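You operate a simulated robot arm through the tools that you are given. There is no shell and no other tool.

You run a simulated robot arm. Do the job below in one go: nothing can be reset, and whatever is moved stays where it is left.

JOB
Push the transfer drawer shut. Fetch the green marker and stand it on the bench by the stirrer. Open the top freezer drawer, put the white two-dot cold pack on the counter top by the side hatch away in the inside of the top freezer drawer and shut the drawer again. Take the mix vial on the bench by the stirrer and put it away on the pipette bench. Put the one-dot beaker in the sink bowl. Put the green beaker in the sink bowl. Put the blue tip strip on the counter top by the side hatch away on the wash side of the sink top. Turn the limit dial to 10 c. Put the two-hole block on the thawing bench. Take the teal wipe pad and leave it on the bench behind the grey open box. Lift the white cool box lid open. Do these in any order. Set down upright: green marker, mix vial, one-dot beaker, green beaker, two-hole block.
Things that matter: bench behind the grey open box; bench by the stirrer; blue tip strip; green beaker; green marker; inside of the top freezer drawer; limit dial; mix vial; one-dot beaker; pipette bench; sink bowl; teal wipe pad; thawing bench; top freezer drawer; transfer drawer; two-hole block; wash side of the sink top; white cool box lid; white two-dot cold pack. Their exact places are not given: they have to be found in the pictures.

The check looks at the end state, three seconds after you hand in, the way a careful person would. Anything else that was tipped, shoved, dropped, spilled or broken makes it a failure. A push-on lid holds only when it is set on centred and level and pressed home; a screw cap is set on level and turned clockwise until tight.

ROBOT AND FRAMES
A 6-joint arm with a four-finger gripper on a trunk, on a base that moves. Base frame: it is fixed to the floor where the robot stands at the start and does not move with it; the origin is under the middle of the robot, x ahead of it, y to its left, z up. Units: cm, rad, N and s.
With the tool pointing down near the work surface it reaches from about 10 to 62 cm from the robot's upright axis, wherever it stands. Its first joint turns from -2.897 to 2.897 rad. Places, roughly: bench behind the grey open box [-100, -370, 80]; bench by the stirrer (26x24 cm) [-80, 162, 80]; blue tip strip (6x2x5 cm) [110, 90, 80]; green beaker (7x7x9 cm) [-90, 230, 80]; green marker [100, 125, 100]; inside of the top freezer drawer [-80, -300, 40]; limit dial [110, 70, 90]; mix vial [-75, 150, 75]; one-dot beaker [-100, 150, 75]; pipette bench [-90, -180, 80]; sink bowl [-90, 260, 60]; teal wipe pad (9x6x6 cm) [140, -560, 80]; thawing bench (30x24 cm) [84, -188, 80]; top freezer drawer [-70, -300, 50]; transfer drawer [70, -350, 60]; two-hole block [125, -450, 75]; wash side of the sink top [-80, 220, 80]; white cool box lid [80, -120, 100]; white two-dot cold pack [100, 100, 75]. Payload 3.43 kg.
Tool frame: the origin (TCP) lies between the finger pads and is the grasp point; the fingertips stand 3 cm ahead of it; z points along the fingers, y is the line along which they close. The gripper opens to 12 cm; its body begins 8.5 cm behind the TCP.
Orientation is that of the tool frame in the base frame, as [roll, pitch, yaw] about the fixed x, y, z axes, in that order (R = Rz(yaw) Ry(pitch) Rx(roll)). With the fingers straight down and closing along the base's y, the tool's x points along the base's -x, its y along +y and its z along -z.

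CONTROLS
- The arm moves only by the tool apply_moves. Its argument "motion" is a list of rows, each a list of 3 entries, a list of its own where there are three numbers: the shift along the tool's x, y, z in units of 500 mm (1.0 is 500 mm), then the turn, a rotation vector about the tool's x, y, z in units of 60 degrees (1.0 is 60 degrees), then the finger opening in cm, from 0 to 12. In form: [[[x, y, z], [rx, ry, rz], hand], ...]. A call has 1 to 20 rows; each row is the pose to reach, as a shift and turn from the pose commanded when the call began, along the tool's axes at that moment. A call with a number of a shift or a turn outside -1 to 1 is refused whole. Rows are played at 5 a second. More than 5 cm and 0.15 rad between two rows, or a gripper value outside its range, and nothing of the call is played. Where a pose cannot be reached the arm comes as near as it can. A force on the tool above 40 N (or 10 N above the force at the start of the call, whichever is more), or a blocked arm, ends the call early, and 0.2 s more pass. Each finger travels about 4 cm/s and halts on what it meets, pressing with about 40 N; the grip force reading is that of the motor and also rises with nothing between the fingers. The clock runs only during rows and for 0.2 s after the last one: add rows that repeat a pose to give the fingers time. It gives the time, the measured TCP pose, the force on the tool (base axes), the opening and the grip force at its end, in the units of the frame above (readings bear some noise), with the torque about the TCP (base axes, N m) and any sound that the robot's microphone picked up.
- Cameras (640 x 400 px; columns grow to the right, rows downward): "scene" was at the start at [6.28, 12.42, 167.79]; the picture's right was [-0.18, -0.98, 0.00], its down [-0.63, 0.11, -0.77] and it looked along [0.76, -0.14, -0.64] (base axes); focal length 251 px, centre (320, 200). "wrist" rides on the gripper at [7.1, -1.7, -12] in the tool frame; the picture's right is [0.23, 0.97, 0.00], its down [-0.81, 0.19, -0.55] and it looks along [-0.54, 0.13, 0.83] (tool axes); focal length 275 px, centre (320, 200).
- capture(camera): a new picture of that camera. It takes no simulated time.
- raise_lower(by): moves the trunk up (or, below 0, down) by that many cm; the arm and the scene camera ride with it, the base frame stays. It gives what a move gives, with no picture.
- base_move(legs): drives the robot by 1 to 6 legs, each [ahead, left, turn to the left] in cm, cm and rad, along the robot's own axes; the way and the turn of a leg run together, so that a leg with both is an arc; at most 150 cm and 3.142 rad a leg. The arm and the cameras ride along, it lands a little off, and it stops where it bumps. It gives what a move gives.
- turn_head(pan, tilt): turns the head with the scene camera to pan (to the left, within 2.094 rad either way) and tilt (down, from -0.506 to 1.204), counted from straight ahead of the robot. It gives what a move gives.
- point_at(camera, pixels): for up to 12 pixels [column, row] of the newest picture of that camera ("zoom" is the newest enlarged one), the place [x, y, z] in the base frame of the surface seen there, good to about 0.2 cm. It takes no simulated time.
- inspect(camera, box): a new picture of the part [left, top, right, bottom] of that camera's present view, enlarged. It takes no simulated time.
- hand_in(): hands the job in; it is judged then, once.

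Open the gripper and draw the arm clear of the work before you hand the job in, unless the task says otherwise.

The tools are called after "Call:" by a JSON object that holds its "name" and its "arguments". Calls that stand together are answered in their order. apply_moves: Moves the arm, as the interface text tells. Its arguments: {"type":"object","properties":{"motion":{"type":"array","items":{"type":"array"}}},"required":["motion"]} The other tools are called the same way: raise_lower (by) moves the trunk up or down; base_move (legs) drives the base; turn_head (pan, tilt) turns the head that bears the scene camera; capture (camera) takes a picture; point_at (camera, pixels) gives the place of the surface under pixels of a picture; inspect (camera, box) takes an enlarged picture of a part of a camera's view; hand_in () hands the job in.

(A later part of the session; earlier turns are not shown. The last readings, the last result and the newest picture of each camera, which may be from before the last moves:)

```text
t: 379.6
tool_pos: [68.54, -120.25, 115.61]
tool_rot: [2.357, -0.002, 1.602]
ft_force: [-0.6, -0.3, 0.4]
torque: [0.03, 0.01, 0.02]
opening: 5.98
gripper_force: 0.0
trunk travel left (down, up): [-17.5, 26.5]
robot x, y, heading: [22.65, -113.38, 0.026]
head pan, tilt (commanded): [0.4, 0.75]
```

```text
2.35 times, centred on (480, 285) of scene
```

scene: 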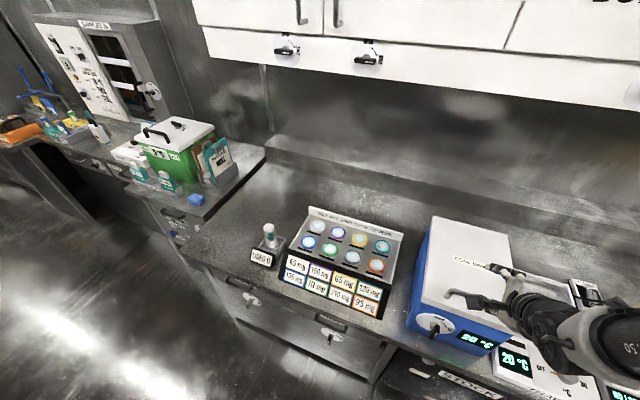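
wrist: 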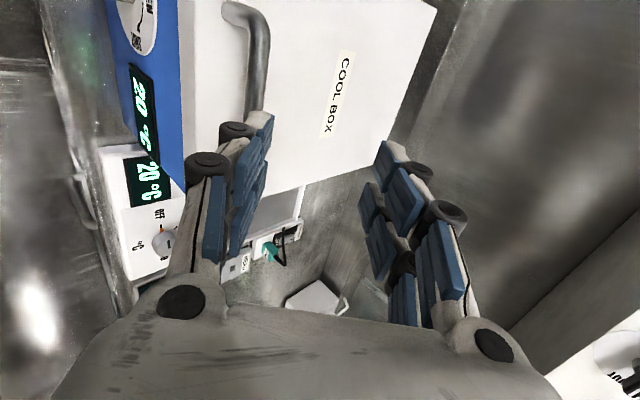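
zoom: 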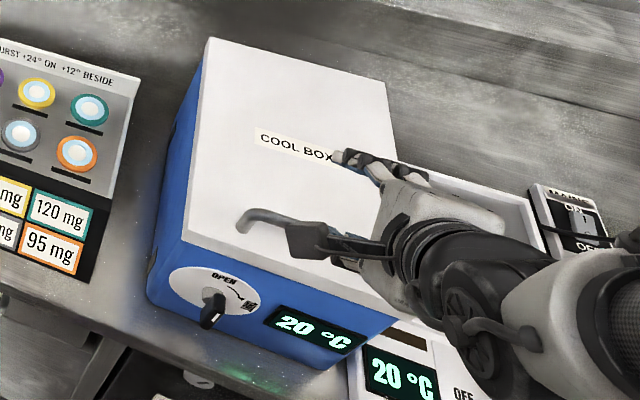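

Bar centre ≈ (70.9, ·, 105.7). I bring the tilted hand in along its axis so that the bar sits about 1 cm inside the fingertips.

Call:
{"name": "apply_moves", "arguments": {"motion": [[[0.004, -0.053, 0], [0, 0, 0], 3.4], [[0.0084, -0.1064, 0], [0, 0, 0], 3.4], [[0.0084, -0.1064, 0.04], [0, 0, 0], 3.4], [[0.0084, -0.1064, 0.08], [0, 0, 0], 3.4], [[0.0084, -0.1064, 0.11], [0, 0, 0], 3.4], [[0.0084, -0.1064, 0.134], [0, 0, 0], 3.4], [[0.0084, -0.1064, 0.134], [0, 0, 0], 3.4]]}}

Call:
{"name": "capture", "arguments": {"camera": "wrist"}}

Call:
{"name": "inspect", "arguments": {"camera": "scene", "box": [400, 200, 560, 370]}}

```text
t: 381.2
tool_pos: [69.62, -119.83, 107.1]
tool_rot: [2.356, -0.001, 1.603]
ft_force: [0.1, 0.6, 0.0]
torque: [-0.03, -0.01, 0.02]
opening: 3.37
gripper_force: 0.1
out of reach, approached as far as the arm can: row 1, 2, 3, 4, 5
trunk travel left (down, up): [-17.5, 26.5]
robot x, y, heading: [22.47, -113.44, 0.025]
head pan, tilt (commanded): [0.4, 0.75]
```

```text
taken
```

wrist: 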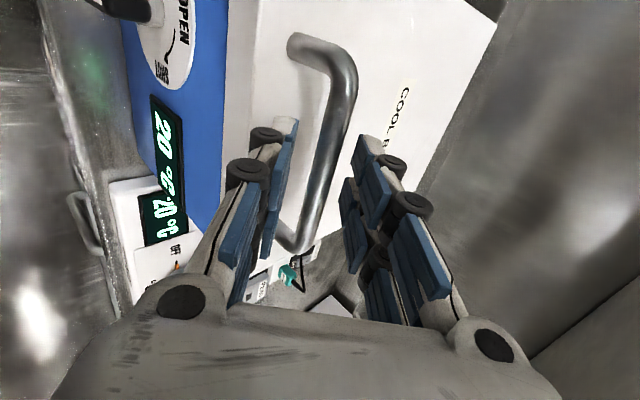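

```text
2.35 times, centred on (480, 285) of scene
```

zoom: 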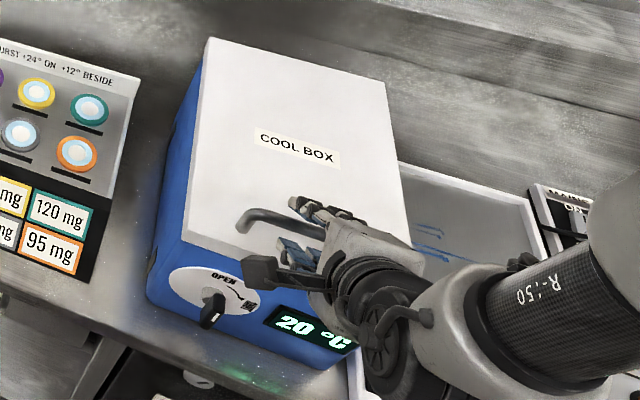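

The bar lies between the two finger pairs. I close on it.

Call:
{"name": "apply_moves", "arguments": {"motion": [[[0, 0, 0], [0, 0, 0], 2.4], [[0, 0, 0], [0, 0, 0], 1.2], [[0, 0, 0], [0, 0, 0], 0.5], [[0, 0, 0], [0, 0, 0], 0.5], [[0, 0, 0], [0, 0, 0], 0.5]]}}

Call:
{"name": "capture", "arguments": {"camera": "wrist"}}

```text
t: 382.4
tool_pos: [69.67, -119.81, 107.06]
tool_rot: [2.355, -0.002, 1.603]
ft_force: [3.3, -0.3, 2.2]
torque: [-0.71, -0.11, 0.62]
opening: 1.37
gripper_force: 45.2
trunk travel left (down, up): [-17.5, 26.5]
robot x, y, heading: [22.7, -113.5, 0.023]
head pan, tilt (commanded): [0.4, 0.75]
```

```text
taken
```

wrist: 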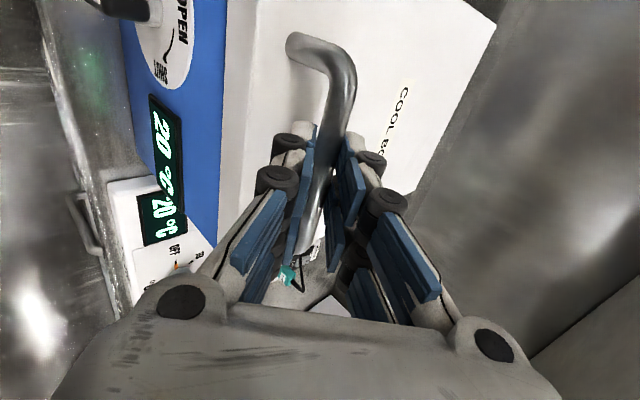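

The bar is gripped (1.37 cm). I loosen to a cage of 2 cm and lift the first 15° along the hinge arc.

Call:
{"name": "apply_moves", "arguments": {"motion": [[[0, 0, 0], [0, 0, 0], 2.0], [[0, 0.022, -0.013], [0, 0, 0], 2.0], [[0, 0.0445, -0.0262], [0, 0, 0], 2.0], [[0, 0.0914, -0.0484], [0, 0, 0], 2.0], [[0, 0.1399, -0.0666], [0, 0, 0], 2.0], [[0, 0.1399, -0.0666], [0, 0, 0], 2.0]]}}

Call:
{"name": "capture", "arguments": {"camera": "wrist"}}

Call:
{"name": "capture", "arguments": {"camera": "scene"}}

```text
t: 383.8
tool_pos: [71.98, -119.79, 114.36]
tool_rot: [2.353, -0.003, 1.603]
ft_force: [-1.0, 0.2, -2.5]
torque: [-0.04, 0.03, 0.09]
opening: 2.12
gripper_force: 0.6
trunk travel left (down, up): [-17.5, 26.5]
robot x, y, heading: [22.96, -113.33, 0.018]
head pan, tilt (commanded): [0.4, 0.75]
```

```text
taken
```

wrist: 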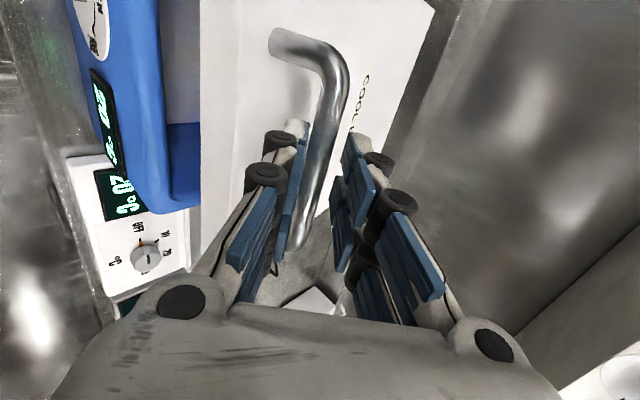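

```text
taken
```

scene: 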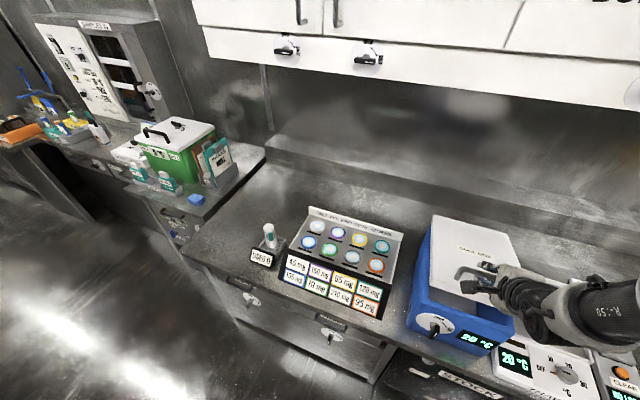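

The lid is lifting with almost no force. I continue along the arc to 50°.

Call:
{"name": "apply_moves", "arguments": {"motion": [[[0, 0.025, -0.008], [0, 0, 0], 2.0], [[0, 0.05, -0.0139], [0, 0, 0], 2.0], [[0, 0.1011, -0.0233], [0, 0, 0], 2.0], [[0, 0.1527, -0.0283], [0, 0, 0], 2.0], [[0, 0.2047, -0.0289], [0, 0, 0], 2.0], [[0, 0.2564, -0.0248], [0, 0, 0], 2.0], [[0, 0.3077, -0.0161], [0, 0, 0], 2.0], [[0, 0.3579, -0.0033], [0, 0, 0], 2.0], [[0, 0.3579, -0.0033], [0, 0, 0], 2.0]]}}

Call:
{"name": "capture", "arguments": {"camera": "wrist"}}

Call:
{"name": "capture", "arguments": {"camera": "scene"}}

```text
t: 385.8
tool_pos: [84.58, -119.3, 127.19]
tool_rot: [2.356, -0.002, 1.601]
ft_force: [-1.4, 0.1, -1.1]
torque: [-0.03, 0.01, 0.04]
opening: 2.1
gripper_force: 1.0
trunk travel left (down, up): [-17.5, 26.5]
robot x, y, heading: [22.92, -113.14, 0.023]
head pan, tilt (commanded): [0.4, 0.75]
```

```text
taken
```

wrist: 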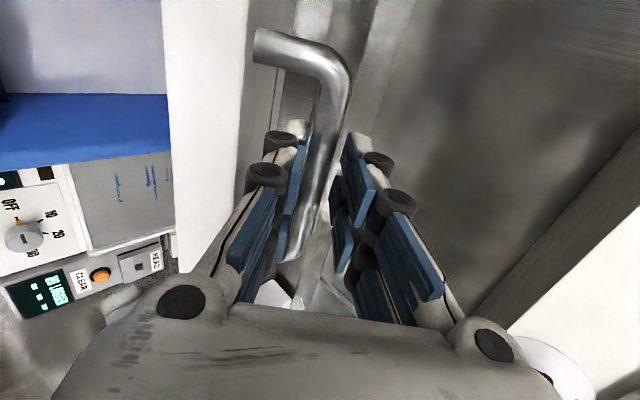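

```text
taken
```

scene: 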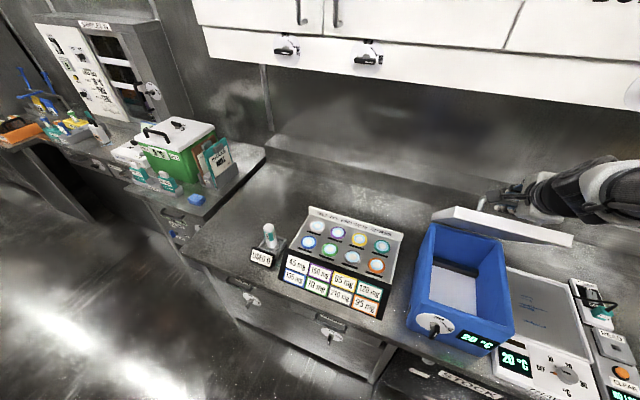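

The lid is well up (~50–55°). The arm is nearing its reach, so I drive 8 cm ahead, which pushes it further.

Call:
{"name": "base_move", "arguments": {"legs": [[8, 0, 0]]}}

Call:
{"name": "capture", "arguments": {"camera": "wrist"}}

Call:
{"name": "capture", "arguments": {"camera": "scene"}}

```text
t: 386.8
tool_pos: [92.71, -119.29, 127.15]
tool_rot: [2.356, -0.002, 1.6]
ft_force: [-0.9, -0.2, -0.5]
torque: [-0.02, -0.02, 0.02]
opening: 2.06
gripper_force: 0.5
trunk travel left (down, up): [-17.5, 26.5]
robot x, y, heading: [30.63, -113.1, 0.021]
head pan, tilt (commanded): [0.4, 0.75]
```

```text
taken
```

wrist: 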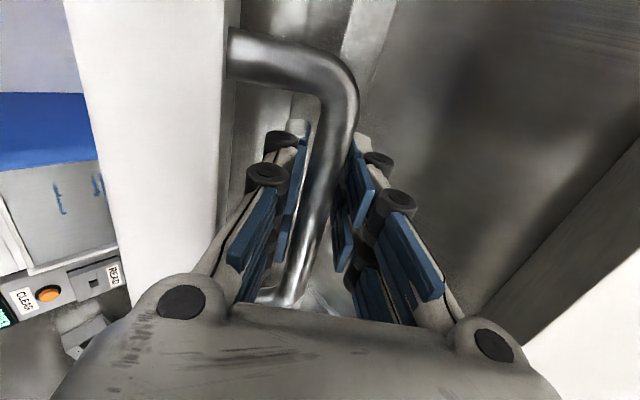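

```text
taken
```

scene: 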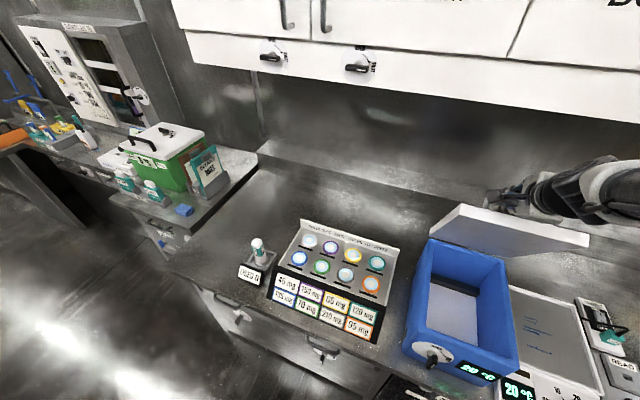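

I measure where the bar and lid are now.

Call:
{"name": "point_at", "arguments": {"camera": "wrist", "pixels": [[345, 90], [335, 140], [315, 200], [240, 55], [160, 150], [210, 150]]}}

Call:
{"name": "point_at", "arguments": {"camera": "scene", "pixels": [[465, 208], [510, 225], [585, 240], [500, 245], [440, 242]]}}

```text
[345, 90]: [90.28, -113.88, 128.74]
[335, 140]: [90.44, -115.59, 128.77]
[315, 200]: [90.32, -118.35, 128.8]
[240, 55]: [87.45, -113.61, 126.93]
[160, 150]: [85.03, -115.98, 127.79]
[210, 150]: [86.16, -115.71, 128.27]
```

```text
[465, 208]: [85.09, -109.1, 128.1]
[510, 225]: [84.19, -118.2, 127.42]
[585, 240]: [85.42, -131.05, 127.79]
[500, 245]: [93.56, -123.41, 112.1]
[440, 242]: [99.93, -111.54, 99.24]
```

The lid stands at ~62° with hinge at about (100, 99). It would fall shut if released now, so I push further: base 5.5 cm ahead (the robot's column is narrow enough).

Call:
{"name": "base_move", "arguments": {"legs": [[5.5, 0, 0]]}}

Call:
{"name": "apply_moves", "arguments": {"motion": [[[0, 0.025, 0.015], [0, 0, 0], 2.0], [[0, 0.05, 0.03], [0, 0, 0], 2.0], [[0, 0.075, 0.05], [-0.03, 0, 0], 2.0], [[0, 0.1, 0.07], [-0.06, 0, 0], 2.0]]}}

Call:
{"name": "capture", "arguments": {"camera": "wrist"}}

Call:
{"name": "capture", "arguments": {"camera": "scene"}}

```text
t: 387.8
tool_pos: [97.12, -119.08, 127.96]
tool_rot: [2.342, 0.002, 1.604]
ft_force: [-4.0, 0.6, 3.2]
torque: [-0.3, 0.91, -0.15]
opening: 2.77
gripper_force: 6.2
trunk travel left (down, up): [-17.5, 26.5]
robot x, y, heading: [35.27, -113.03, 0.024]
head pan, tilt (commanded): [0.4, 0.75]
stopped in leg 1: the force on the tool passed its limit at 47 N (the readings are from after the stop); the commanded pose is now the measured one
```

```text
t: 388.8
tool_pos: [102.28, -118.99, 129.87]
tool_rot: [2.28, 0.001, 1.604]
ft_force: [-13.5, 0.5, 21.8]
torque: [0.24, 4.23, 0.52]
opening: 4.94
gripper_force: 21.8
trunk travel left (down, up): [-17.5, 26.5]
robot x, y, heading: [35.18, -113.08, 0.025]
head pan, tilt (commanded): [0.4, 0.75]
stopped in row 4: the force on the tool passed its limit at 43 N (the readings are from after the stop); the commanded pose is now the measured one
```

```text
taken
```

wrist: 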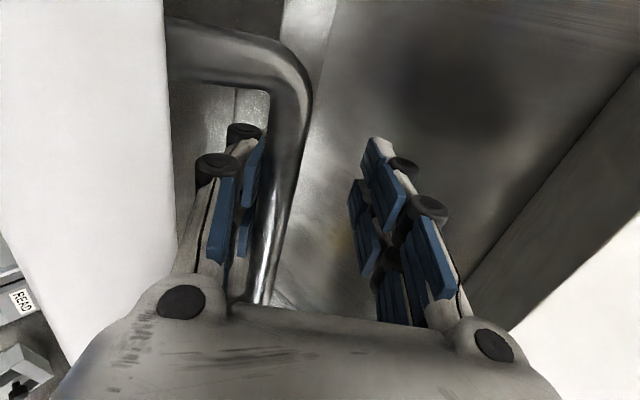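

```text
taken
```

scene: 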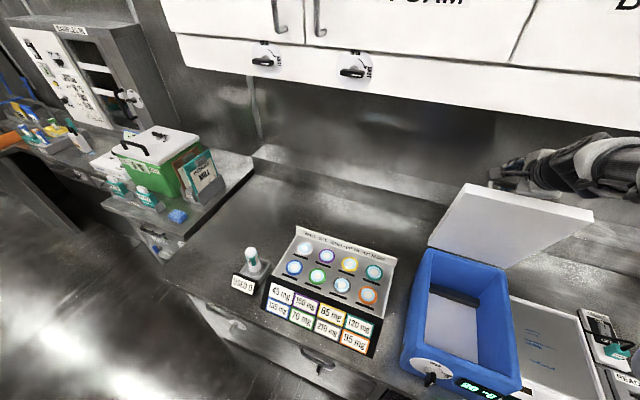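

The force passed its limit – the lid may have met its stop. I measure the lid's angle now.

Call:
{"name": "point_at", "arguments": {"camera": "scene", "pixels": [[468, 190], [530, 200], [588, 212], [500, 240], [440, 240], [540, 255], [470, 215]]}}

Call:
{"name": "point_at", "arguments": {"camera": "wrist", "pixels": [[290, 100], [280, 160], [265, 230], [190, 60], [100, 150], [150, 200]]}}

```text
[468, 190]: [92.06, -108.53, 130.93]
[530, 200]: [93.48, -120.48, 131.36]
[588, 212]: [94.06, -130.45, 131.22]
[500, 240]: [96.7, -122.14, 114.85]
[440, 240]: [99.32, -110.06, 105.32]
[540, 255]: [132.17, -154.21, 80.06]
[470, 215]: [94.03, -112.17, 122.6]
```

```text
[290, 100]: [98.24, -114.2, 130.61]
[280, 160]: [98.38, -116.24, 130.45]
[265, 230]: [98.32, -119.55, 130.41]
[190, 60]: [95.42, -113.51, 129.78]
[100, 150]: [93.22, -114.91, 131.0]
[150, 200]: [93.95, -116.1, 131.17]
```

The hand is wedged over the lid's upper edge: the lid (at ~78°) needs the fingers to point more steeply down behind it. I rotate the hand about its x toward vertical in small steps while easing back along its axis.

Call:
{"name": "apply_moves", "arguments": {"motion": [[[0, 0, -0.015], [0.05, 0, 0], 4.6], [[0, 0, -0.025], [0.1, 0, 0], 4.4], [[0, 0, -0.03], [0.16, 0, 0], 4.2], [[0, 0, -0.03], [0.22, 0, 0], 4.0], [[0, 0, -0.03], [0.22, 0, 0], 4.0]]}}

Call:
{"name": "capture", "arguments": {"camera": "wrist"}}

Call:
{"name": "capture", "arguments": {"camera": "scene"}}

```text
t: 390.0
tool_pos: [101.38, -118.99, 130.64]
tool_rot: [2.513, 0.001, 1.603]
ft_force: [-0.5, 0.4, 0.5]
torque: [0.0, -0.02, -0.05]
opening: 4.03
gripper_force: 0.7
trunk travel left (down, up): [-17.5, 26.5]
robot x, y, heading: [35.44, -113.2, 0.025]
head pan, tilt (commanded): [0.4, 0.75]
```

```text
taken
```

wrist: 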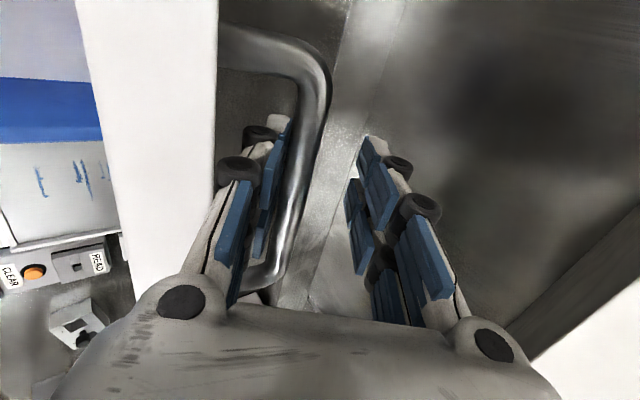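

```text
taken
```

scene: 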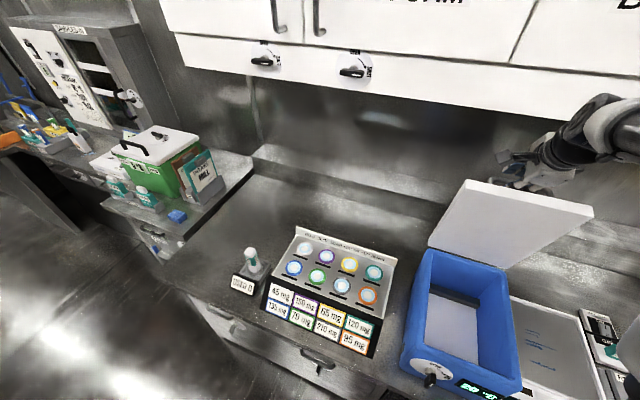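

Forces have vanished. I measure the lid's angle again.

Call:
{"name": "point_at", "arguments": {"camera": "scene", "pixels": [[470, 186], [530, 197], [586, 208], [500, 240], [440, 240], [470, 215]]}}

Call:
{"name": "point_at", "arguments": {"camera": "wrist", "pixels": [[310, 100], [300, 170], [285, 230], [170, 120], [212, 120]]}}

```text
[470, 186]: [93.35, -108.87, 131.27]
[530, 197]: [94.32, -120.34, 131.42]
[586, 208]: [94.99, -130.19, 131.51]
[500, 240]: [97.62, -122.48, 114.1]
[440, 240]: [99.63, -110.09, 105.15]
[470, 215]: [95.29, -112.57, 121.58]
```

```text
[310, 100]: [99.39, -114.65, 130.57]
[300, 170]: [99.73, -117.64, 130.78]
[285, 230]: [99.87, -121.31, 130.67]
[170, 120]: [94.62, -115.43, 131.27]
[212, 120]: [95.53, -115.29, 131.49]
```

The lid is at ~80°. I push 3 cm further in +x while rotating the hand more toward vertical.

Call:
{"name": "apply_moves", "arguments": {"motion": [[[0, 0.012, 0.006], [0.05, 0, 0], 3.6], [[0, 0.024, 0.012], [0.1, 0, 0], 3.4], [[0, 0.036, 0.02], [0.15, 0, 0], 3.2], [[0, 0.0486, 0.03], [0.2, 0, 0], 3.2], [[0, 0.0486, 0.03], [0.2, 0, 0], 3.2]]}}

Call:
{"name": "capture", "arguments": {"camera": "scene"}}

Call:
{"name": "point_at", "arguments": {"camera": "scene", "pixels": [[470, 186], [530, 195], [586, 206], [500, 240], [440, 240], [470, 215]]}}

```text
t: 391.2
tool_pos: [104.31, -118.85, 130.81]
tool_rot: [2.724, 0.001, 1.603]
ft_force: [-0.7, -0.5, -0.1]
torque: [0.03, -0.01, 0.02]
opening: 3.22
gripper_force: 0.1
trunk travel left (down, up): [-17.5, 26.5]
robot x, y, heading: [35.27, -113.08, 0.018]
head pan, tilt (commanded): [0.4, 0.75]
```

```text
taken
```

scene: 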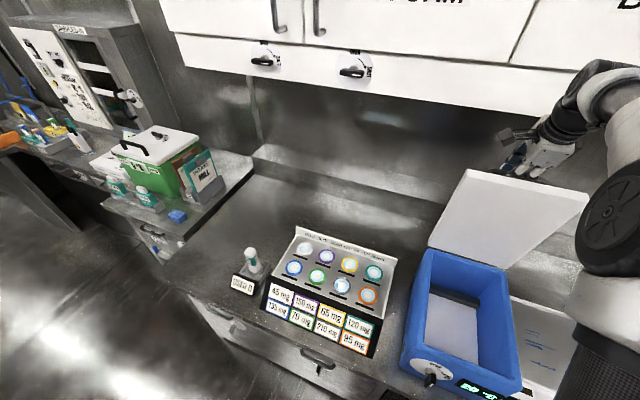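

```text
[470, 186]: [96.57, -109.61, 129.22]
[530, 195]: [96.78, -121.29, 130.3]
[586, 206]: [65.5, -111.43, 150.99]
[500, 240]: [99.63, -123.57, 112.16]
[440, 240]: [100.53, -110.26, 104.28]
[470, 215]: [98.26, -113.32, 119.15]
```

At ~81° and no force. I continue: +3.5 cm in x with a further 9° of rotation.

Call:
{"name": "apply_moves", "arguments": {"motion": [[[0, 0.016, 0.007], [0.05, 0, 0], 3.0], [[0, 0.032, 0.014], [0.1, 0, 0], 3.0], [[0, 0.048, 0.021], [0.15, 0, 0], 3.0], [[0, 0.064, 0.0284], [0.15, 0, 0], 3.0], [[0, 0.064, 0.0284], [0.15, 0, 0], 3.0]]}}

Call:
{"name": "capture", "arguments": {"camera": "scene"}}

Call:
{"name": "point_at", "arguments": {"camera": "scene", "pixels": [[470, 190], [530, 200], [565, 200], [500, 240], [440, 240], [470, 215]]}}

Call:
{"name": "capture", "arguments": {"camera": "wrist"}}

```text
t: 392.4
tool_pos: [106.75, -118.6, 130.09]
tool_rot: [2.881, 0.001, 1.602]
ft_force: [-0.1, -0.5, -0.5]
torque: [-0.01, -0.01, 0.0]
opening: 3.02
gripper_force: 0.0
out of reach, approached as far as the arm can: row 4, 5
trunk travel left (down, up): [-17.5, 26.5]
robot x, y, heading: [35.51, -113.0, 0.025]
head pan, tilt (commanded): [0.4, 0.75]
```

```text
taken
```

scene: 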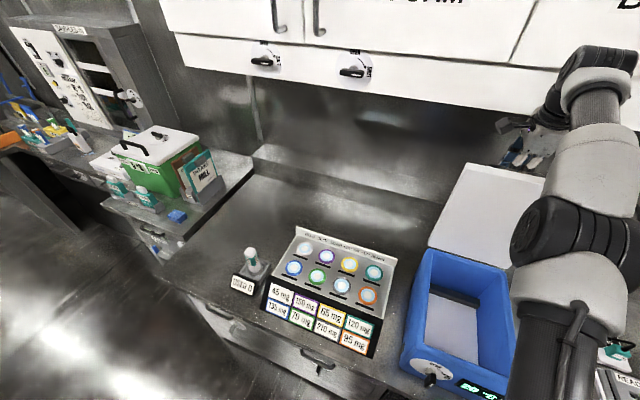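

```text
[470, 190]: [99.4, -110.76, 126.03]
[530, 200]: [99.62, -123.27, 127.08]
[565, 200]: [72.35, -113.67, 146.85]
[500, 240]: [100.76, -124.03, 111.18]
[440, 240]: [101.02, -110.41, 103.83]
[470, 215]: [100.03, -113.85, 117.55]
```

```text
taken
```

wrist: 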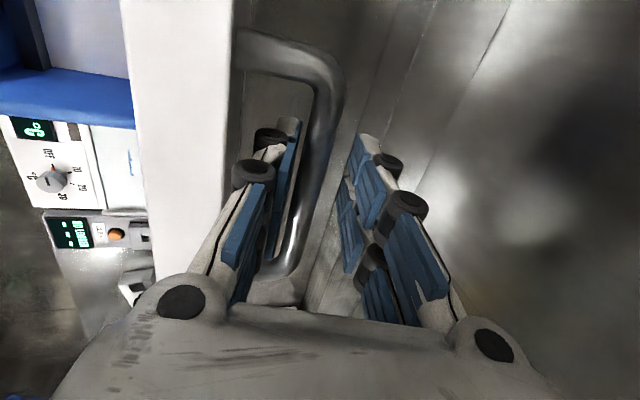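

The lid is at ~86°, the arm at its reach limit. I drive 2.5 cm further ahead to bring the lid past vertical.

Call:
{"name": "base_move", "arguments": {"legs": [[2.5, 0, 0]]}}

Call:
{"name": "capture", "arguments": {"camera": "scene"}}

Call:
{"name": "point_at", "arguments": {"camera": "scene", "pixels": [[470, 195], [520, 200], [540, 205], [500, 240], [440, 245], [470, 215]]}}

Call:
{"name": "capture", "arguments": {"camera": "wrist"}}

```text
t: 393.4
tool_pos: [108.91, -118.52, 130.11]
tool_rot: [2.893, 0.0, 1.602]
ft_force: [0.3, -0.3, 0.3]
torque: [-0.01, 0.02, 0.0]
opening: 2.97
gripper_force: 0.0
trunk travel left (down, up): [-17.5, 26.5]
robot x, y, heading: [37.53, -112.7, 0.023]
head pan, tilt (commanded): [0.4, 0.75]
stopped in leg 1: the force on the tool passed its limit at 66 N (the readings are from after the stop); the commanded pose is now the measured one
```

```text
taken
```

scene: 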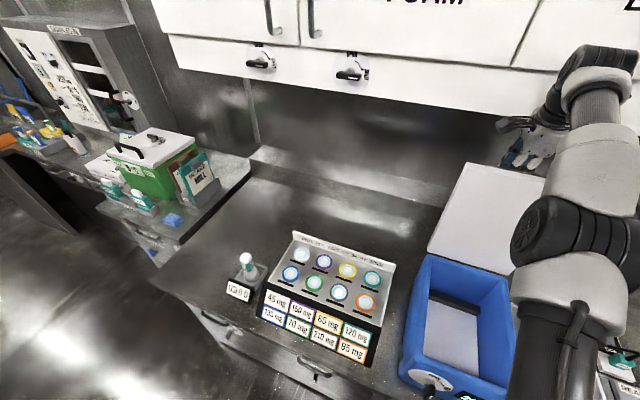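

```text
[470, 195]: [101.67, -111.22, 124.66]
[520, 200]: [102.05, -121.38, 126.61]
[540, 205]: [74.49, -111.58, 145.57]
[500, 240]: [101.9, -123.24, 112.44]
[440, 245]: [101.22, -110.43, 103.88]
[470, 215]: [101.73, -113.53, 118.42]
```

```text
taken
```

wrist: 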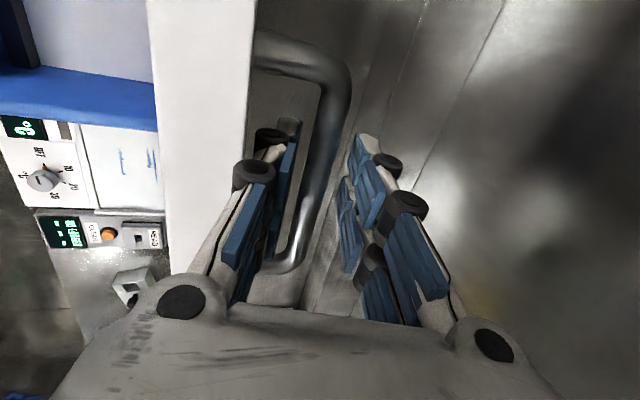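

The lid now stands vertical (inner face slope ≈ 0), so it is past its balance point. I withdraw the fingers upward along their axis and watch whether the lid stays.

Call:
{"name": "apply_moves", "arguments": {"motion": [[[0, 0, -0.01], [0, 0, 0], 3.2], [[0, 0, -0.03], [0, 0, 0], 3.2], [[0, 0, -0.06], [0, 0, 0], 3.2], [[0, 0, -0.09], [0, 0, 0], 3.2], [[0, 0, -0.12], [0, 0, 0], 3.2]]}}

Call:
{"name": "capture", "arguments": {"camera": "scene"}}

Call:
{"name": "capture", "arguments": {"camera": "wrist"}}

Call:
{"name": "point_at", "arguments": {"camera": "scene", "pixels": [[470, 195], [520, 200], [500, 240], [440, 245], [470, 215]]}}

```text
t: 394.6
tool_pos: [106.21, -118.46, 135.37]
tool_rot: [2.893, 0.001, 1.6]
ft_force: [0.6, 0.2, -0.6]
torque: [0.0, 0.01, 0.02]
opening: 3.21
gripper_force: 0.1
out of reach, approached as far as the arm can: row 3, 4, 5
trunk travel left (down, up): [-17.5, 26.5]
robot x, y, heading: [37.86, -113.19, 0.023]
head pan, tilt (commanded): [0.4, 0.75]
```

```text
taken
```

scene: 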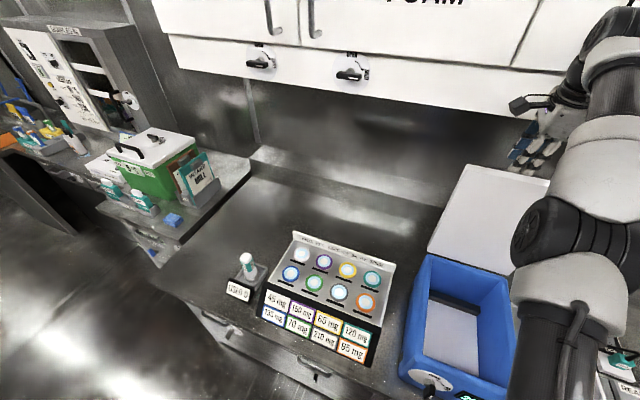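

```text
taken
```

wrist: 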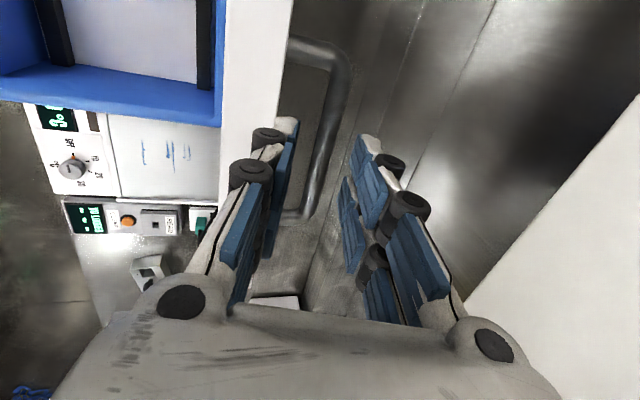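

```text
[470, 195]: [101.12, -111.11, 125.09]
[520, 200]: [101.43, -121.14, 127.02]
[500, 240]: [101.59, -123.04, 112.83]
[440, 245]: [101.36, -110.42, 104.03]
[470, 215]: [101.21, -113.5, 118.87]
```

The back fingers dragged the lid slightly. I raise the trunk instead, so the fingers leave straight upward.

Call:
{"name": "raise_lower", "arguments": {"by": 3}}

Call:
{"name": "capture", "arguments": {"camera": "wrist"}}

Call:
{"name": "capture", "arguments": {"camera": "scene"}}

Call:
{"name": "point_at", "arguments": {"camera": "scene", "pixels": [[470, 200], [520, 205], [500, 240], [440, 245], [470, 220]]}}

```text
t: 395.3
tool_pos: [106.37, -118.48, 138.45]
tool_rot: [2.893, 0.002, 1.599]
ft_force: [0.4, 0.6, 0.3]
torque: [0.02, 0.02, 0.0]
opening: 3.2
gripper_force: 0.1
trunk travel left (down, up): [-20.5, 23.5]
robot x, y, heading: [37.59, -113.4, 0.024]
head pan, tilt (commanded): [0.4, 0.75]
```

```text
taken
```

wrist: 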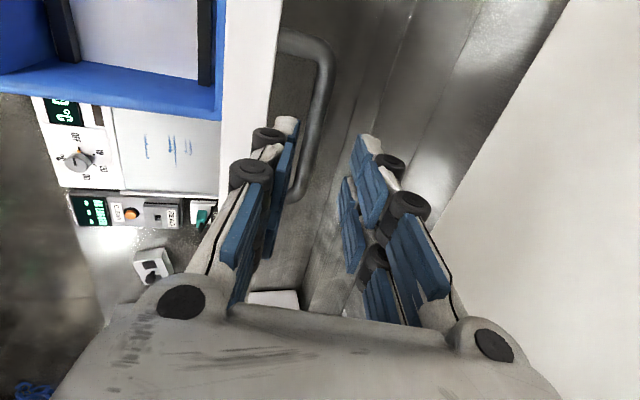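

```text
taken
```

scene: 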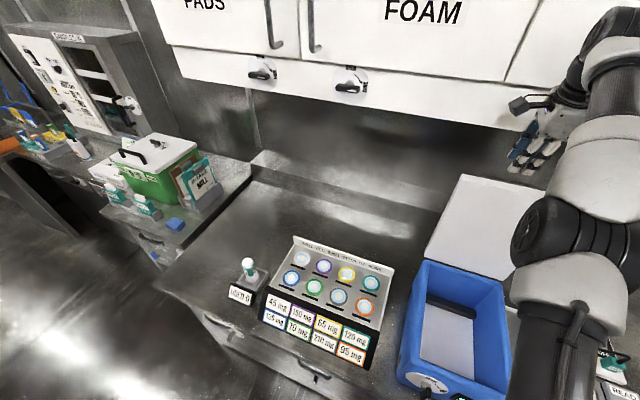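

```text
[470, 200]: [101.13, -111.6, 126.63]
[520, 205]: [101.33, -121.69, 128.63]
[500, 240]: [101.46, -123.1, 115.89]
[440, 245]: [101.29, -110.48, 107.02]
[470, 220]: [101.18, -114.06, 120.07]
```

The fingers are clear of the bar and the lid stays up at ~90°. I raise a little more and back away.

Call:
{"name": "raise_lower", "arguments": {"by": 5}}

Call:
{"name": "base_move", "arguments": {"legs": [[-18, 0, 0]]}}

Call:
{"name": "capture", "arguments": {"camera": "scene"}}

Call:
{"name": "point_at", "arguments": {"camera": "scene", "pixels": [[470, 200], [440, 245], [450, 225]]}}

```text
t: 396.2
tool_pos: [106.46, -118.56, 143.28]
tool_rot: [2.893, 0.001, 1.602]
ft_force: [-0.1, 0.1, -0.6]
torque: [-0.01, 0.0, 0.01]
opening: 3.21
gripper_force: 0.1
trunk travel left (down, up): [-25.5, 18.5]
robot x, y, heading: [37.8, -113.28, 0.021]
head pan, tilt (commanded): [0.4, 0.75]
```

```text
t: 397.7
tool_pos: [88.24, -118.96, 143.41]
tool_rot: [2.894, -0.001, 1.599]
ft_force: [-0.3, -1.1, 0.3]
torque: [-0.01, -0.03, -0.02]
opening: 3.2
gripper_force: 0.1
trunk travel left (down, up): [-25.5, 18.5]
robot x, y, heading: [19.58, -113.24, 0.018]
head pan, tilt (commanded): [0.4, 0.75]
```

```text
taken
```

scene: 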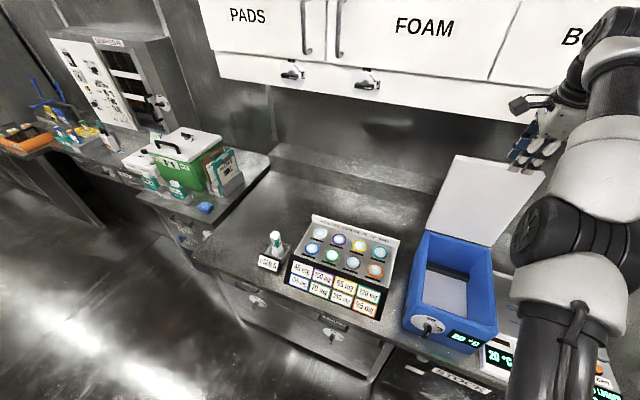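

```text
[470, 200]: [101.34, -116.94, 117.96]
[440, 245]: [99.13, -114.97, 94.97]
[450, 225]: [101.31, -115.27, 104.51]
```

The lid stands open at 90°. I verify that the box itself has not shifted (front face originally x≈68.1 at y≈-116) and look at the surroundings.

Call:
{"name": "inspect", "arguments": {"camera": "scene", "box": [380, 140, 560, 380]}}

Call:
{"name": "point_at", "arguments": {"camera": "scene", "pixels": [[455, 320], [445, 325], [470, 345], [412, 325], [485, 300], [410, 310]]}}

```text
1.67 times, centred on (470, 260) of scene
```

zoom: 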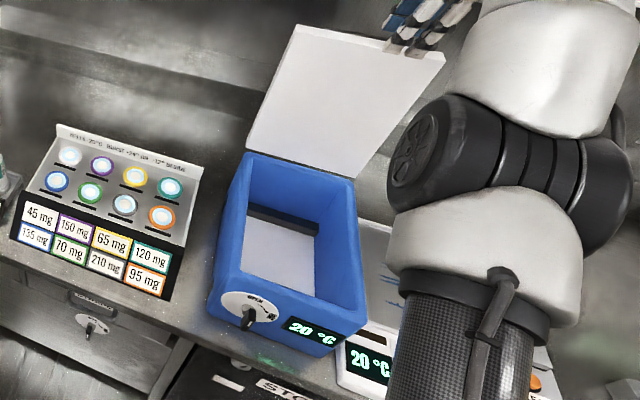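

```text
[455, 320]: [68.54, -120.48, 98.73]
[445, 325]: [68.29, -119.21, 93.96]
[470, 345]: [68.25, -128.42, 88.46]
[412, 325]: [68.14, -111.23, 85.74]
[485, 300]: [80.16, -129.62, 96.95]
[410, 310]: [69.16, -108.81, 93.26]
```

The box hasn't moved. I back off further and return the hand to its standard downward orientation, lowering the trunk again.

Call:
{"name": "base_move", "arguments": {"legs": [[-20, 0, 0]]}}

Call:
{"name": "apply_moves", "arguments": {"motion": [[[0, 0, 0], [0.0133, 0.0133, -0.1065], 4], [[0, 0, 0], [0.0265, 0.0265, -0.2131], 5], [[0, 0, 0], [0.0398, 0.0398, -0.3196], 5], [[0, 0, 0], [0.053, 0.053, -0.4262], 5], [[0, 0, 0], [0.0663, 0.0663, -0.5327], 5], [[0, 0, 0], [0.0796, 0.0796, -0.6393], 5], [[0, 0, 0], [0.0928, 0.0928, -0.7458], 5]]}}

Call:
{"name": "apply_moves", "arguments": {"motion": [[[0, 0, 0], [0.0133, 0.0133, -0.1065], 5], [[0, 0, 0], [0.0265, 0.0265, -0.2131], 5], [[0, 0, 0], [0.0398, 0.0398, -0.3196], 5], [[0, 0, 0], [0.053, 0.053, -0.4262], 5], [[0, 0, 0], [0.0663, 0.0663, -0.5327], 5], [[0, 0, 0], [0.0796, 0.0796, -0.6393], 5], [[0, 0, 0], [0.0928, 0.0928, -0.7458], 5]]}}

Call:
{"name": "raise_lower", "arguments": {"by": -8}}

```text
t: 399.3
tool_pos: [68.55, -119.41, 143.42]
tool_rot: [2.894, -0.001, 1.6]
ft_force: [-0.5, -0.4, 1.7]
torque: [0.04, -0.05, -0.01]
opening: 3.22
gripper_force: 0.0
trunk travel left (down, up): [-25.5, 18.5]
robot x, y, heading: [0.39, -113.69, 0.019]
head pan, tilt (commanded): [0.4, 0.75]
```

```text
t: 400.9
tool_pos: [62.76, -119.18, 145.57]
tool_rot: [3.032, 0.034, 2.39]
ft_force: [-2.6, 0.0, 0.5]
torque: [-0.01, -0.14, 0.0]
opening: 5.01
gripper_force: 0.0
out of reach, approached as far as the arm can: row 1, 2, 3, 4, 5, 6, 7
trunk travel left (down, up): [-25.5, 18.5]
robot x, y, heading: [0.22, -113.97, 0.021]
head pan, tilt (commanded): [0.4, 0.75]
```

```text
t: 402.5
tool_pos: [61.05, -119.14, 144.81]
tool_rot: [-3.14, 0.002, -3.111]
ft_force: [-2.7, 0.5, -0.3]
torque: [0.0, -0.15, -0.01]
opening: 5.02
gripper_force: 0.3
out of reach, approached as far as the arm can: row 3, 4, 5, 6, 7
trunk travel left (down, up): [-25.5, 18.5]
robot x, y, heading: [-0.36, -113.93, 0.019]
head pan, tilt (commanded): [0.4, 0.75]
```

```text
t: 403.7
tool_pos: [61.48, -119.16, 136.64]
tool_rot: [3.141, 0.001, -3.113]
ft_force: [-1.1, -0.1, -0.2]
torque: [0.02, 0.04, 0.0]
opening: 5.02
gripper_force: 0.0
trunk travel left (down, up): [-17.5, 26.5]
robot x, y, heading: [0.09, -113.94, 0.021]
head pan, tilt (commanded): [0.4, 0.75]
```

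Standard pose restored. I retract the arm and drive to the hatch counter for the cold pack.

Call:
{"name": "apply_moves", "arguments": {"motion": [[[0.07, 0, 0.05], [0, 0, 0], 8], [[0.14, 0, 0.1], [0, 0, 0], 10], [[0.21, 0, 0.15], [0, 0, 0], 11], [[0.28, 0, 0.2], [0, 0, 0], 11], [[0.35, 0, 0.25], [0, 0, 0], 11], [[0.42, 0, 0.3], [0, 0, 0], 11], [[0.48, 0, 0.36], [0, 0, 0], 11], [[0.48, 0, 0.42], [0, 0, 0], 11]]}}

Call:
{"name": "base_move", "arguments": {"legs": [[0, 145, 0], [0, 70, -0.02], [48, 0, 0]]}}

Call:
{"name": "turn_head", "arguments": {"pan": 0.2, "tilt": 0.9}}

Call:
{"name": "capture", "arguments": {"camera": "scene"}}

Call:
{"name": "capture", "arguments": {"camera": "wrist"}}

```text
t: 405.5
tool_pos: [37.53, -119.81, 115.55]
tool_rot: [-3.141, 0.0, -3.113]
ft_force: [0.1, 0.0, -0.8]
torque: [-0.01, 0.01, 0.03]
opening: 11.0
gripper_force: 0.1
trunk travel left (down, up): [-17.5, 26.5]
robot x, y, heading: [-0.03, -113.86, 0.022]
head pan, tilt (commanded): [0.4, 0.75]
```

```text
t: 418.6
tool_pos: [80.35, 96.23, 115.56]
tool_rot: [3.141, -0.001, -3.125]
ft_force: [0.2, 0.5, 0.1]
torque: [0.0, 0.04, -0.02]
opening: 11.01
gripper_force: 0.1
trunk travel left (down, up): [-17.5, 26.5]
robot x, y, heading: [42.71, 102.8, 0.008]
head pan, tilt (commanded): [0.4, 0.75]
```

```text
t: 419.4
tool_pos: [80.41, 96.5, 115.63]
tool_rot: [3.141, -0.002, -3.124]
ft_force: [-0.4, -0.2, -0.1]
torque: [0.01, 0.03, -0.06]
opening: 11.02
gripper_force: 0.1
trunk travel left (down, up): [-17.5, 26.5]
robot x, y, heading: [42.9, 103.13, 0.012]
head pan, tilt (commanded): [0.201, 0.901]
```

```text
taken
```

scene: 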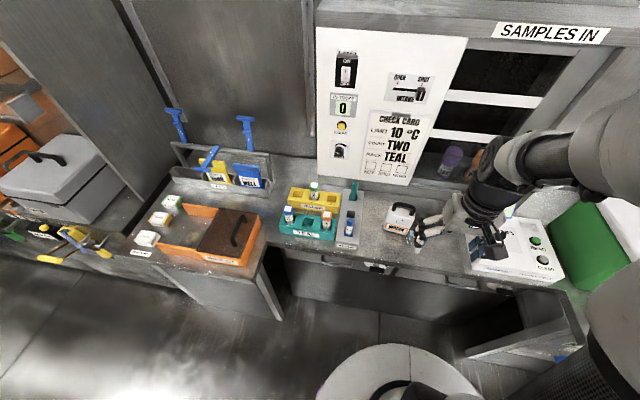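

```text
taken
```

wrist: 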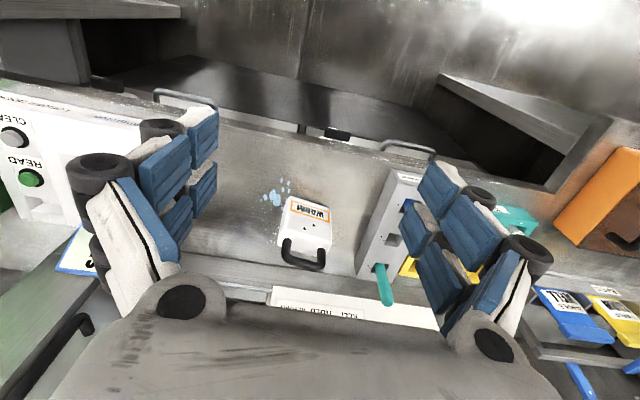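

The pack's label now reads WARM, so it should go into the freezer. I zoom in and measure it.

Call:
{"name": "inspect", "arguments": {"camera": "wrist", "box": [250, 180, 370, 290]}}

Call:
{"name": "point_at", "arguments": {"camera": "zoom", "pixels": [[260, 95], [400, 125], [250, 190], [390, 225], [320, 165], [300, 275], [240, 240], [360, 290], [330, 200], [265, 75], [405, 95]]}}

```text
3.64 times, centred on (310, 235) of wrist
```

zoom: 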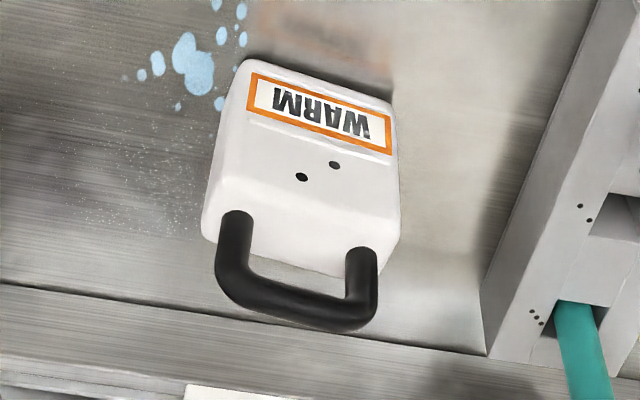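

```text
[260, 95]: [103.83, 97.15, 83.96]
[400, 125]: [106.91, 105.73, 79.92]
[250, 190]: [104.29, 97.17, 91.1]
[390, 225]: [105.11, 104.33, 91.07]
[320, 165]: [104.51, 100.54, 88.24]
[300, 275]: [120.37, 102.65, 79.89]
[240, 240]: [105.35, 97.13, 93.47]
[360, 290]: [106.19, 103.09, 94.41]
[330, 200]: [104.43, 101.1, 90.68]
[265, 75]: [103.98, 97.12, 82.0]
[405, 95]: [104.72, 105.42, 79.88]
```

The pack spans y≈96.9–104.9, x≈104–108, top z=91, handle to ≈95. I'll grip its body across y. I drive 10 cm closer.

Call:
{"name": "base_move", "arguments": {"legs": [[10, 0, 0]]}}

Call:
{"name": "apply_moves", "arguments": {"motion": [[[-0.06, 0.03, 0.0], [0, 0, 0], 11], [[-0.13, 0.06, 0.02], [0, 0, 0], 11], [[-0.2, 0.08, 0.06], [0, 0, 0], 11], [[-0.25, 0.09, 0.12], [0, 0, 0], 11], [[-0.25, 0.09, 0.12], [0, 0, 0], 11]]}}

Call:
{"name": "capture", "arguments": {"camera": "wrist"}}

```text
t: 420.5
tool_pos: [90.33, 96.38, 115.63]
tool_rot: [-3.141, -0.001, -3.124]
ft_force: [0.6, 0.2, -0.6]
torque: [0.01, 0.06, -0.01]
opening: 11.01
gripper_force: 0.0
trunk travel left (down, up): [-17.5, 26.5]
robot x, y, heading: [52.6, 102.81, 0.01]
head pan, tilt (commanded): [0.201, 0.901]
```

```text
t: 421.7
tool_pos: [102.57, 101.17, 109.76]
tool_rot: [-3.141, 0.0, -3.123]
ft_force: [0.7, 0.7, 0.6]
torque: [0.0, -0.02, -0.01]
opening: 11.04
gripper_force: 0.0
trunk travel left (down, up): [-17.5, 26.5]
robot x, y, heading: [53.07, 102.72, 0.011]
head pan, tilt (commanded): [0.201, 0.901]
```

```text
taken
```

wrist: 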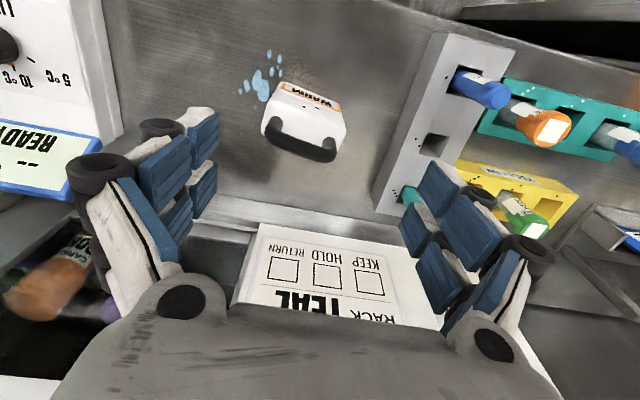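

I measure the pack's top corners and handle for centre and angle.

Call:
{"name": "inspect", "arguments": {"camera": "wrist", "box": [240, 70, 370, 180]}}

Call:
{"name": "point_at", "arguments": {"camera": "zoom", "pixels": [[115, 185], [410, 240], [150, 275], [370, 310], [280, 290], [120, 220], [400, 300], [190, 100], [400, 140], [280, 230], [180, 215], [340, 250]]}}

```text
3.64 times, centred on (305, 125) of wrist
```

zoom: 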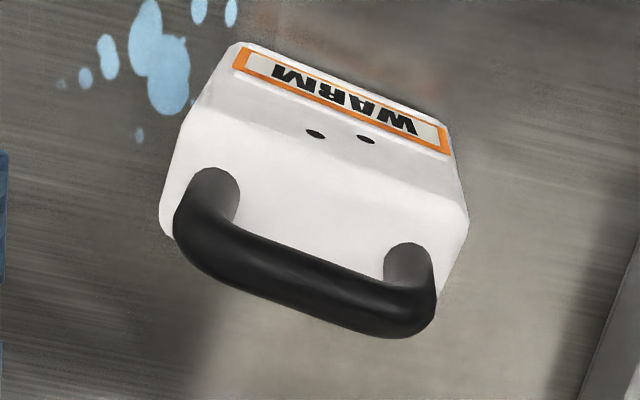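

```text
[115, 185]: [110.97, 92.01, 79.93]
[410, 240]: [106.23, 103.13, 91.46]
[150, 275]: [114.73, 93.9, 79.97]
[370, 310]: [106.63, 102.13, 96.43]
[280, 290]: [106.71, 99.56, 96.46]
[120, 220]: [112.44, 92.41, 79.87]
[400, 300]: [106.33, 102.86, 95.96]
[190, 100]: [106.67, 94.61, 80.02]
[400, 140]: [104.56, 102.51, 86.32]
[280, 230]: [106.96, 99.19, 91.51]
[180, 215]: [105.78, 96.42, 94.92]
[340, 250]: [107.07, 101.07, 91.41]
```

Handle top z=96.5, body top 91.5, centre ≈ (106.4,100.6), turned ~6°. I align, descend to z=89.2 around the body and close.

Call:
{"name": "apply_moves", "arguments": {"motion": [[[-0.04, -0.006, 0.03], [0, 0, 0.06], 11], [[-0.0764, -0.0128, 0.09], [0, 0, 0.113], 11], [[-0.0764, -0.0128, 0.18], [0, 0, 0.113], 11], [[-0.0764, -0.0128, 0.27], [0, 0, 0.113], 11], [[-0.0764, -0.0128, 0.35], [0, 0, 0.113], 11], [[-0.0764, -0.0128, 0.4], [0, 0, 0.113], 11], [[-0.0764, -0.0128, 0.411], [0, 0, 0.113], 11], [[-0.0764, -0.0128, 0.411], [0, 0, 0.113], 11]]}}

Call:
{"name": "capture", "arguments": {"camera": "wrist"}}

```text
t: 423.5
tool_pos: [106.49, 100.63, 89.02]
tool_rot: [3.141, 0.002, 3.041]
ft_force: [1.3, -1.8, 3.3]
torque: [0.01, 0.05, 0.04]
opening: 11.12
gripper_force: 1.0
trunk travel left (down, up): [-17.5, 26.5]
robot x, y, heading: [52.49, 102.65, 0.009]
head pan, tilt (commanded): [0.201, 0.901]
```

```text
taken
```

wrist: 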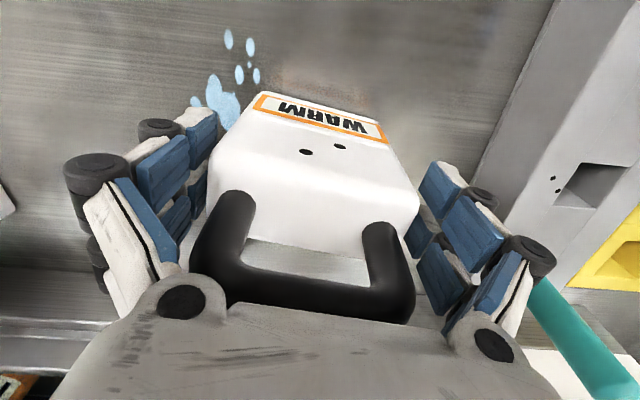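

There's a slight contact (palm with handle). I raise 0.6 cm and close on the body.

Call:
{"name": "apply_moves", "arguments": {"motion": [[[0, 0, -0.012], [0, 0, 0], 11], [[0, 0, -0.012], [0, 0, 0], 11], [[0, 0, -0.012], [0, 0, 0], 9.5], [[0, 0, -0.012], [0, 0, 0], 8], [[0, 0, -0.012], [0, 0, 0], 7], [[0, 0, -0.012], [0, 0, 0], 6.5], [[0, 0, -0.012], [0, 0, 0], 6.5], [[0, 0, -0.012], [0, 0, 0], 6.5]]}}

Call:
{"name": "capture", "arguments": {"camera": "wrist"}}

```text
t: 425.3
tool_pos: [106.34, 100.52, 89.74]
tool_rot: [-3.141, 0.001, 3.039]
ft_force: [0.0, -2.3, 6.1]
torque: [-0.12, 0.06, -0.05]
opening: 9.49
gripper_force: 40.3
trunk travel left (down, up): [-17.5, 26.5]
robot x, y, heading: [52.83, 103.03, 0.005]
head pan, tilt (commanded): [0.201, 0.901]
```

```text
taken
```

wrist: 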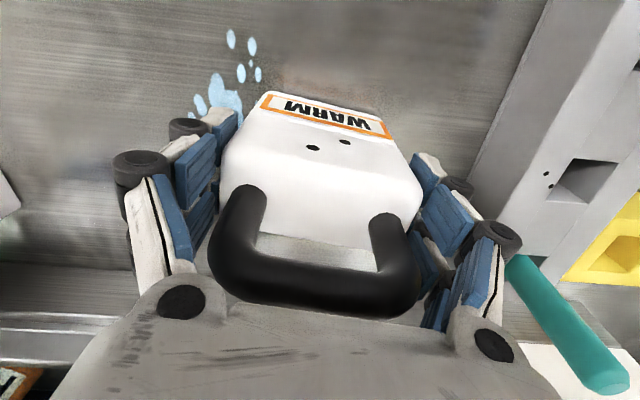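

Gripped at 9.5 cm. I lift 4 cm and check the load.

Call:
{"name": "apply_moves", "arguments": {"motion": [[[0, 0, -0.02], [0, 0, 0], 6.5], [[0, 0, -0.05], [0, 0, 0], 6.5], [[0, 0, -0.08], [0, 0, 0], 6.5], [[0, 0, -0.08], [0, 0, 0], 6.5]]}}

Call:
{"name": "capture", "arguments": {"camera": "wrist"}}

```text
t: 426.3
tool_pos: [106.47, 100.66, 93.62]
tool_rot: [-3.141, -0.002, 3.041]
ft_force: [0.1, 0.6, -3.6]
torque: [0.05, 0.02, 0.01]
opening: 9.46
gripper_force: 39.5
trunk travel left (down, up): [-17.5, 26.5]
robot x, y, heading: [52.43, 102.46, 0.008]
head pan, tilt (commanded): [0.201, 0.901]
```

```text
taken
```

wrist: 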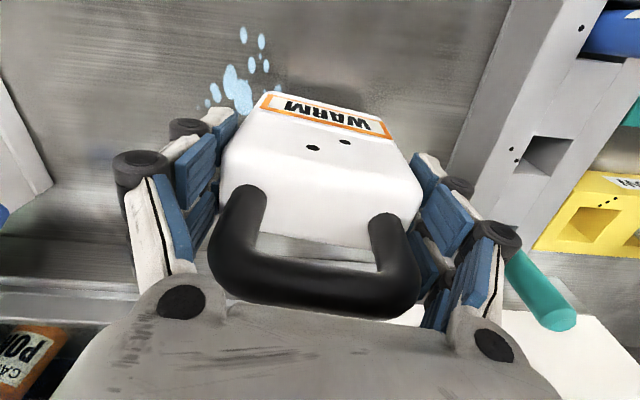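

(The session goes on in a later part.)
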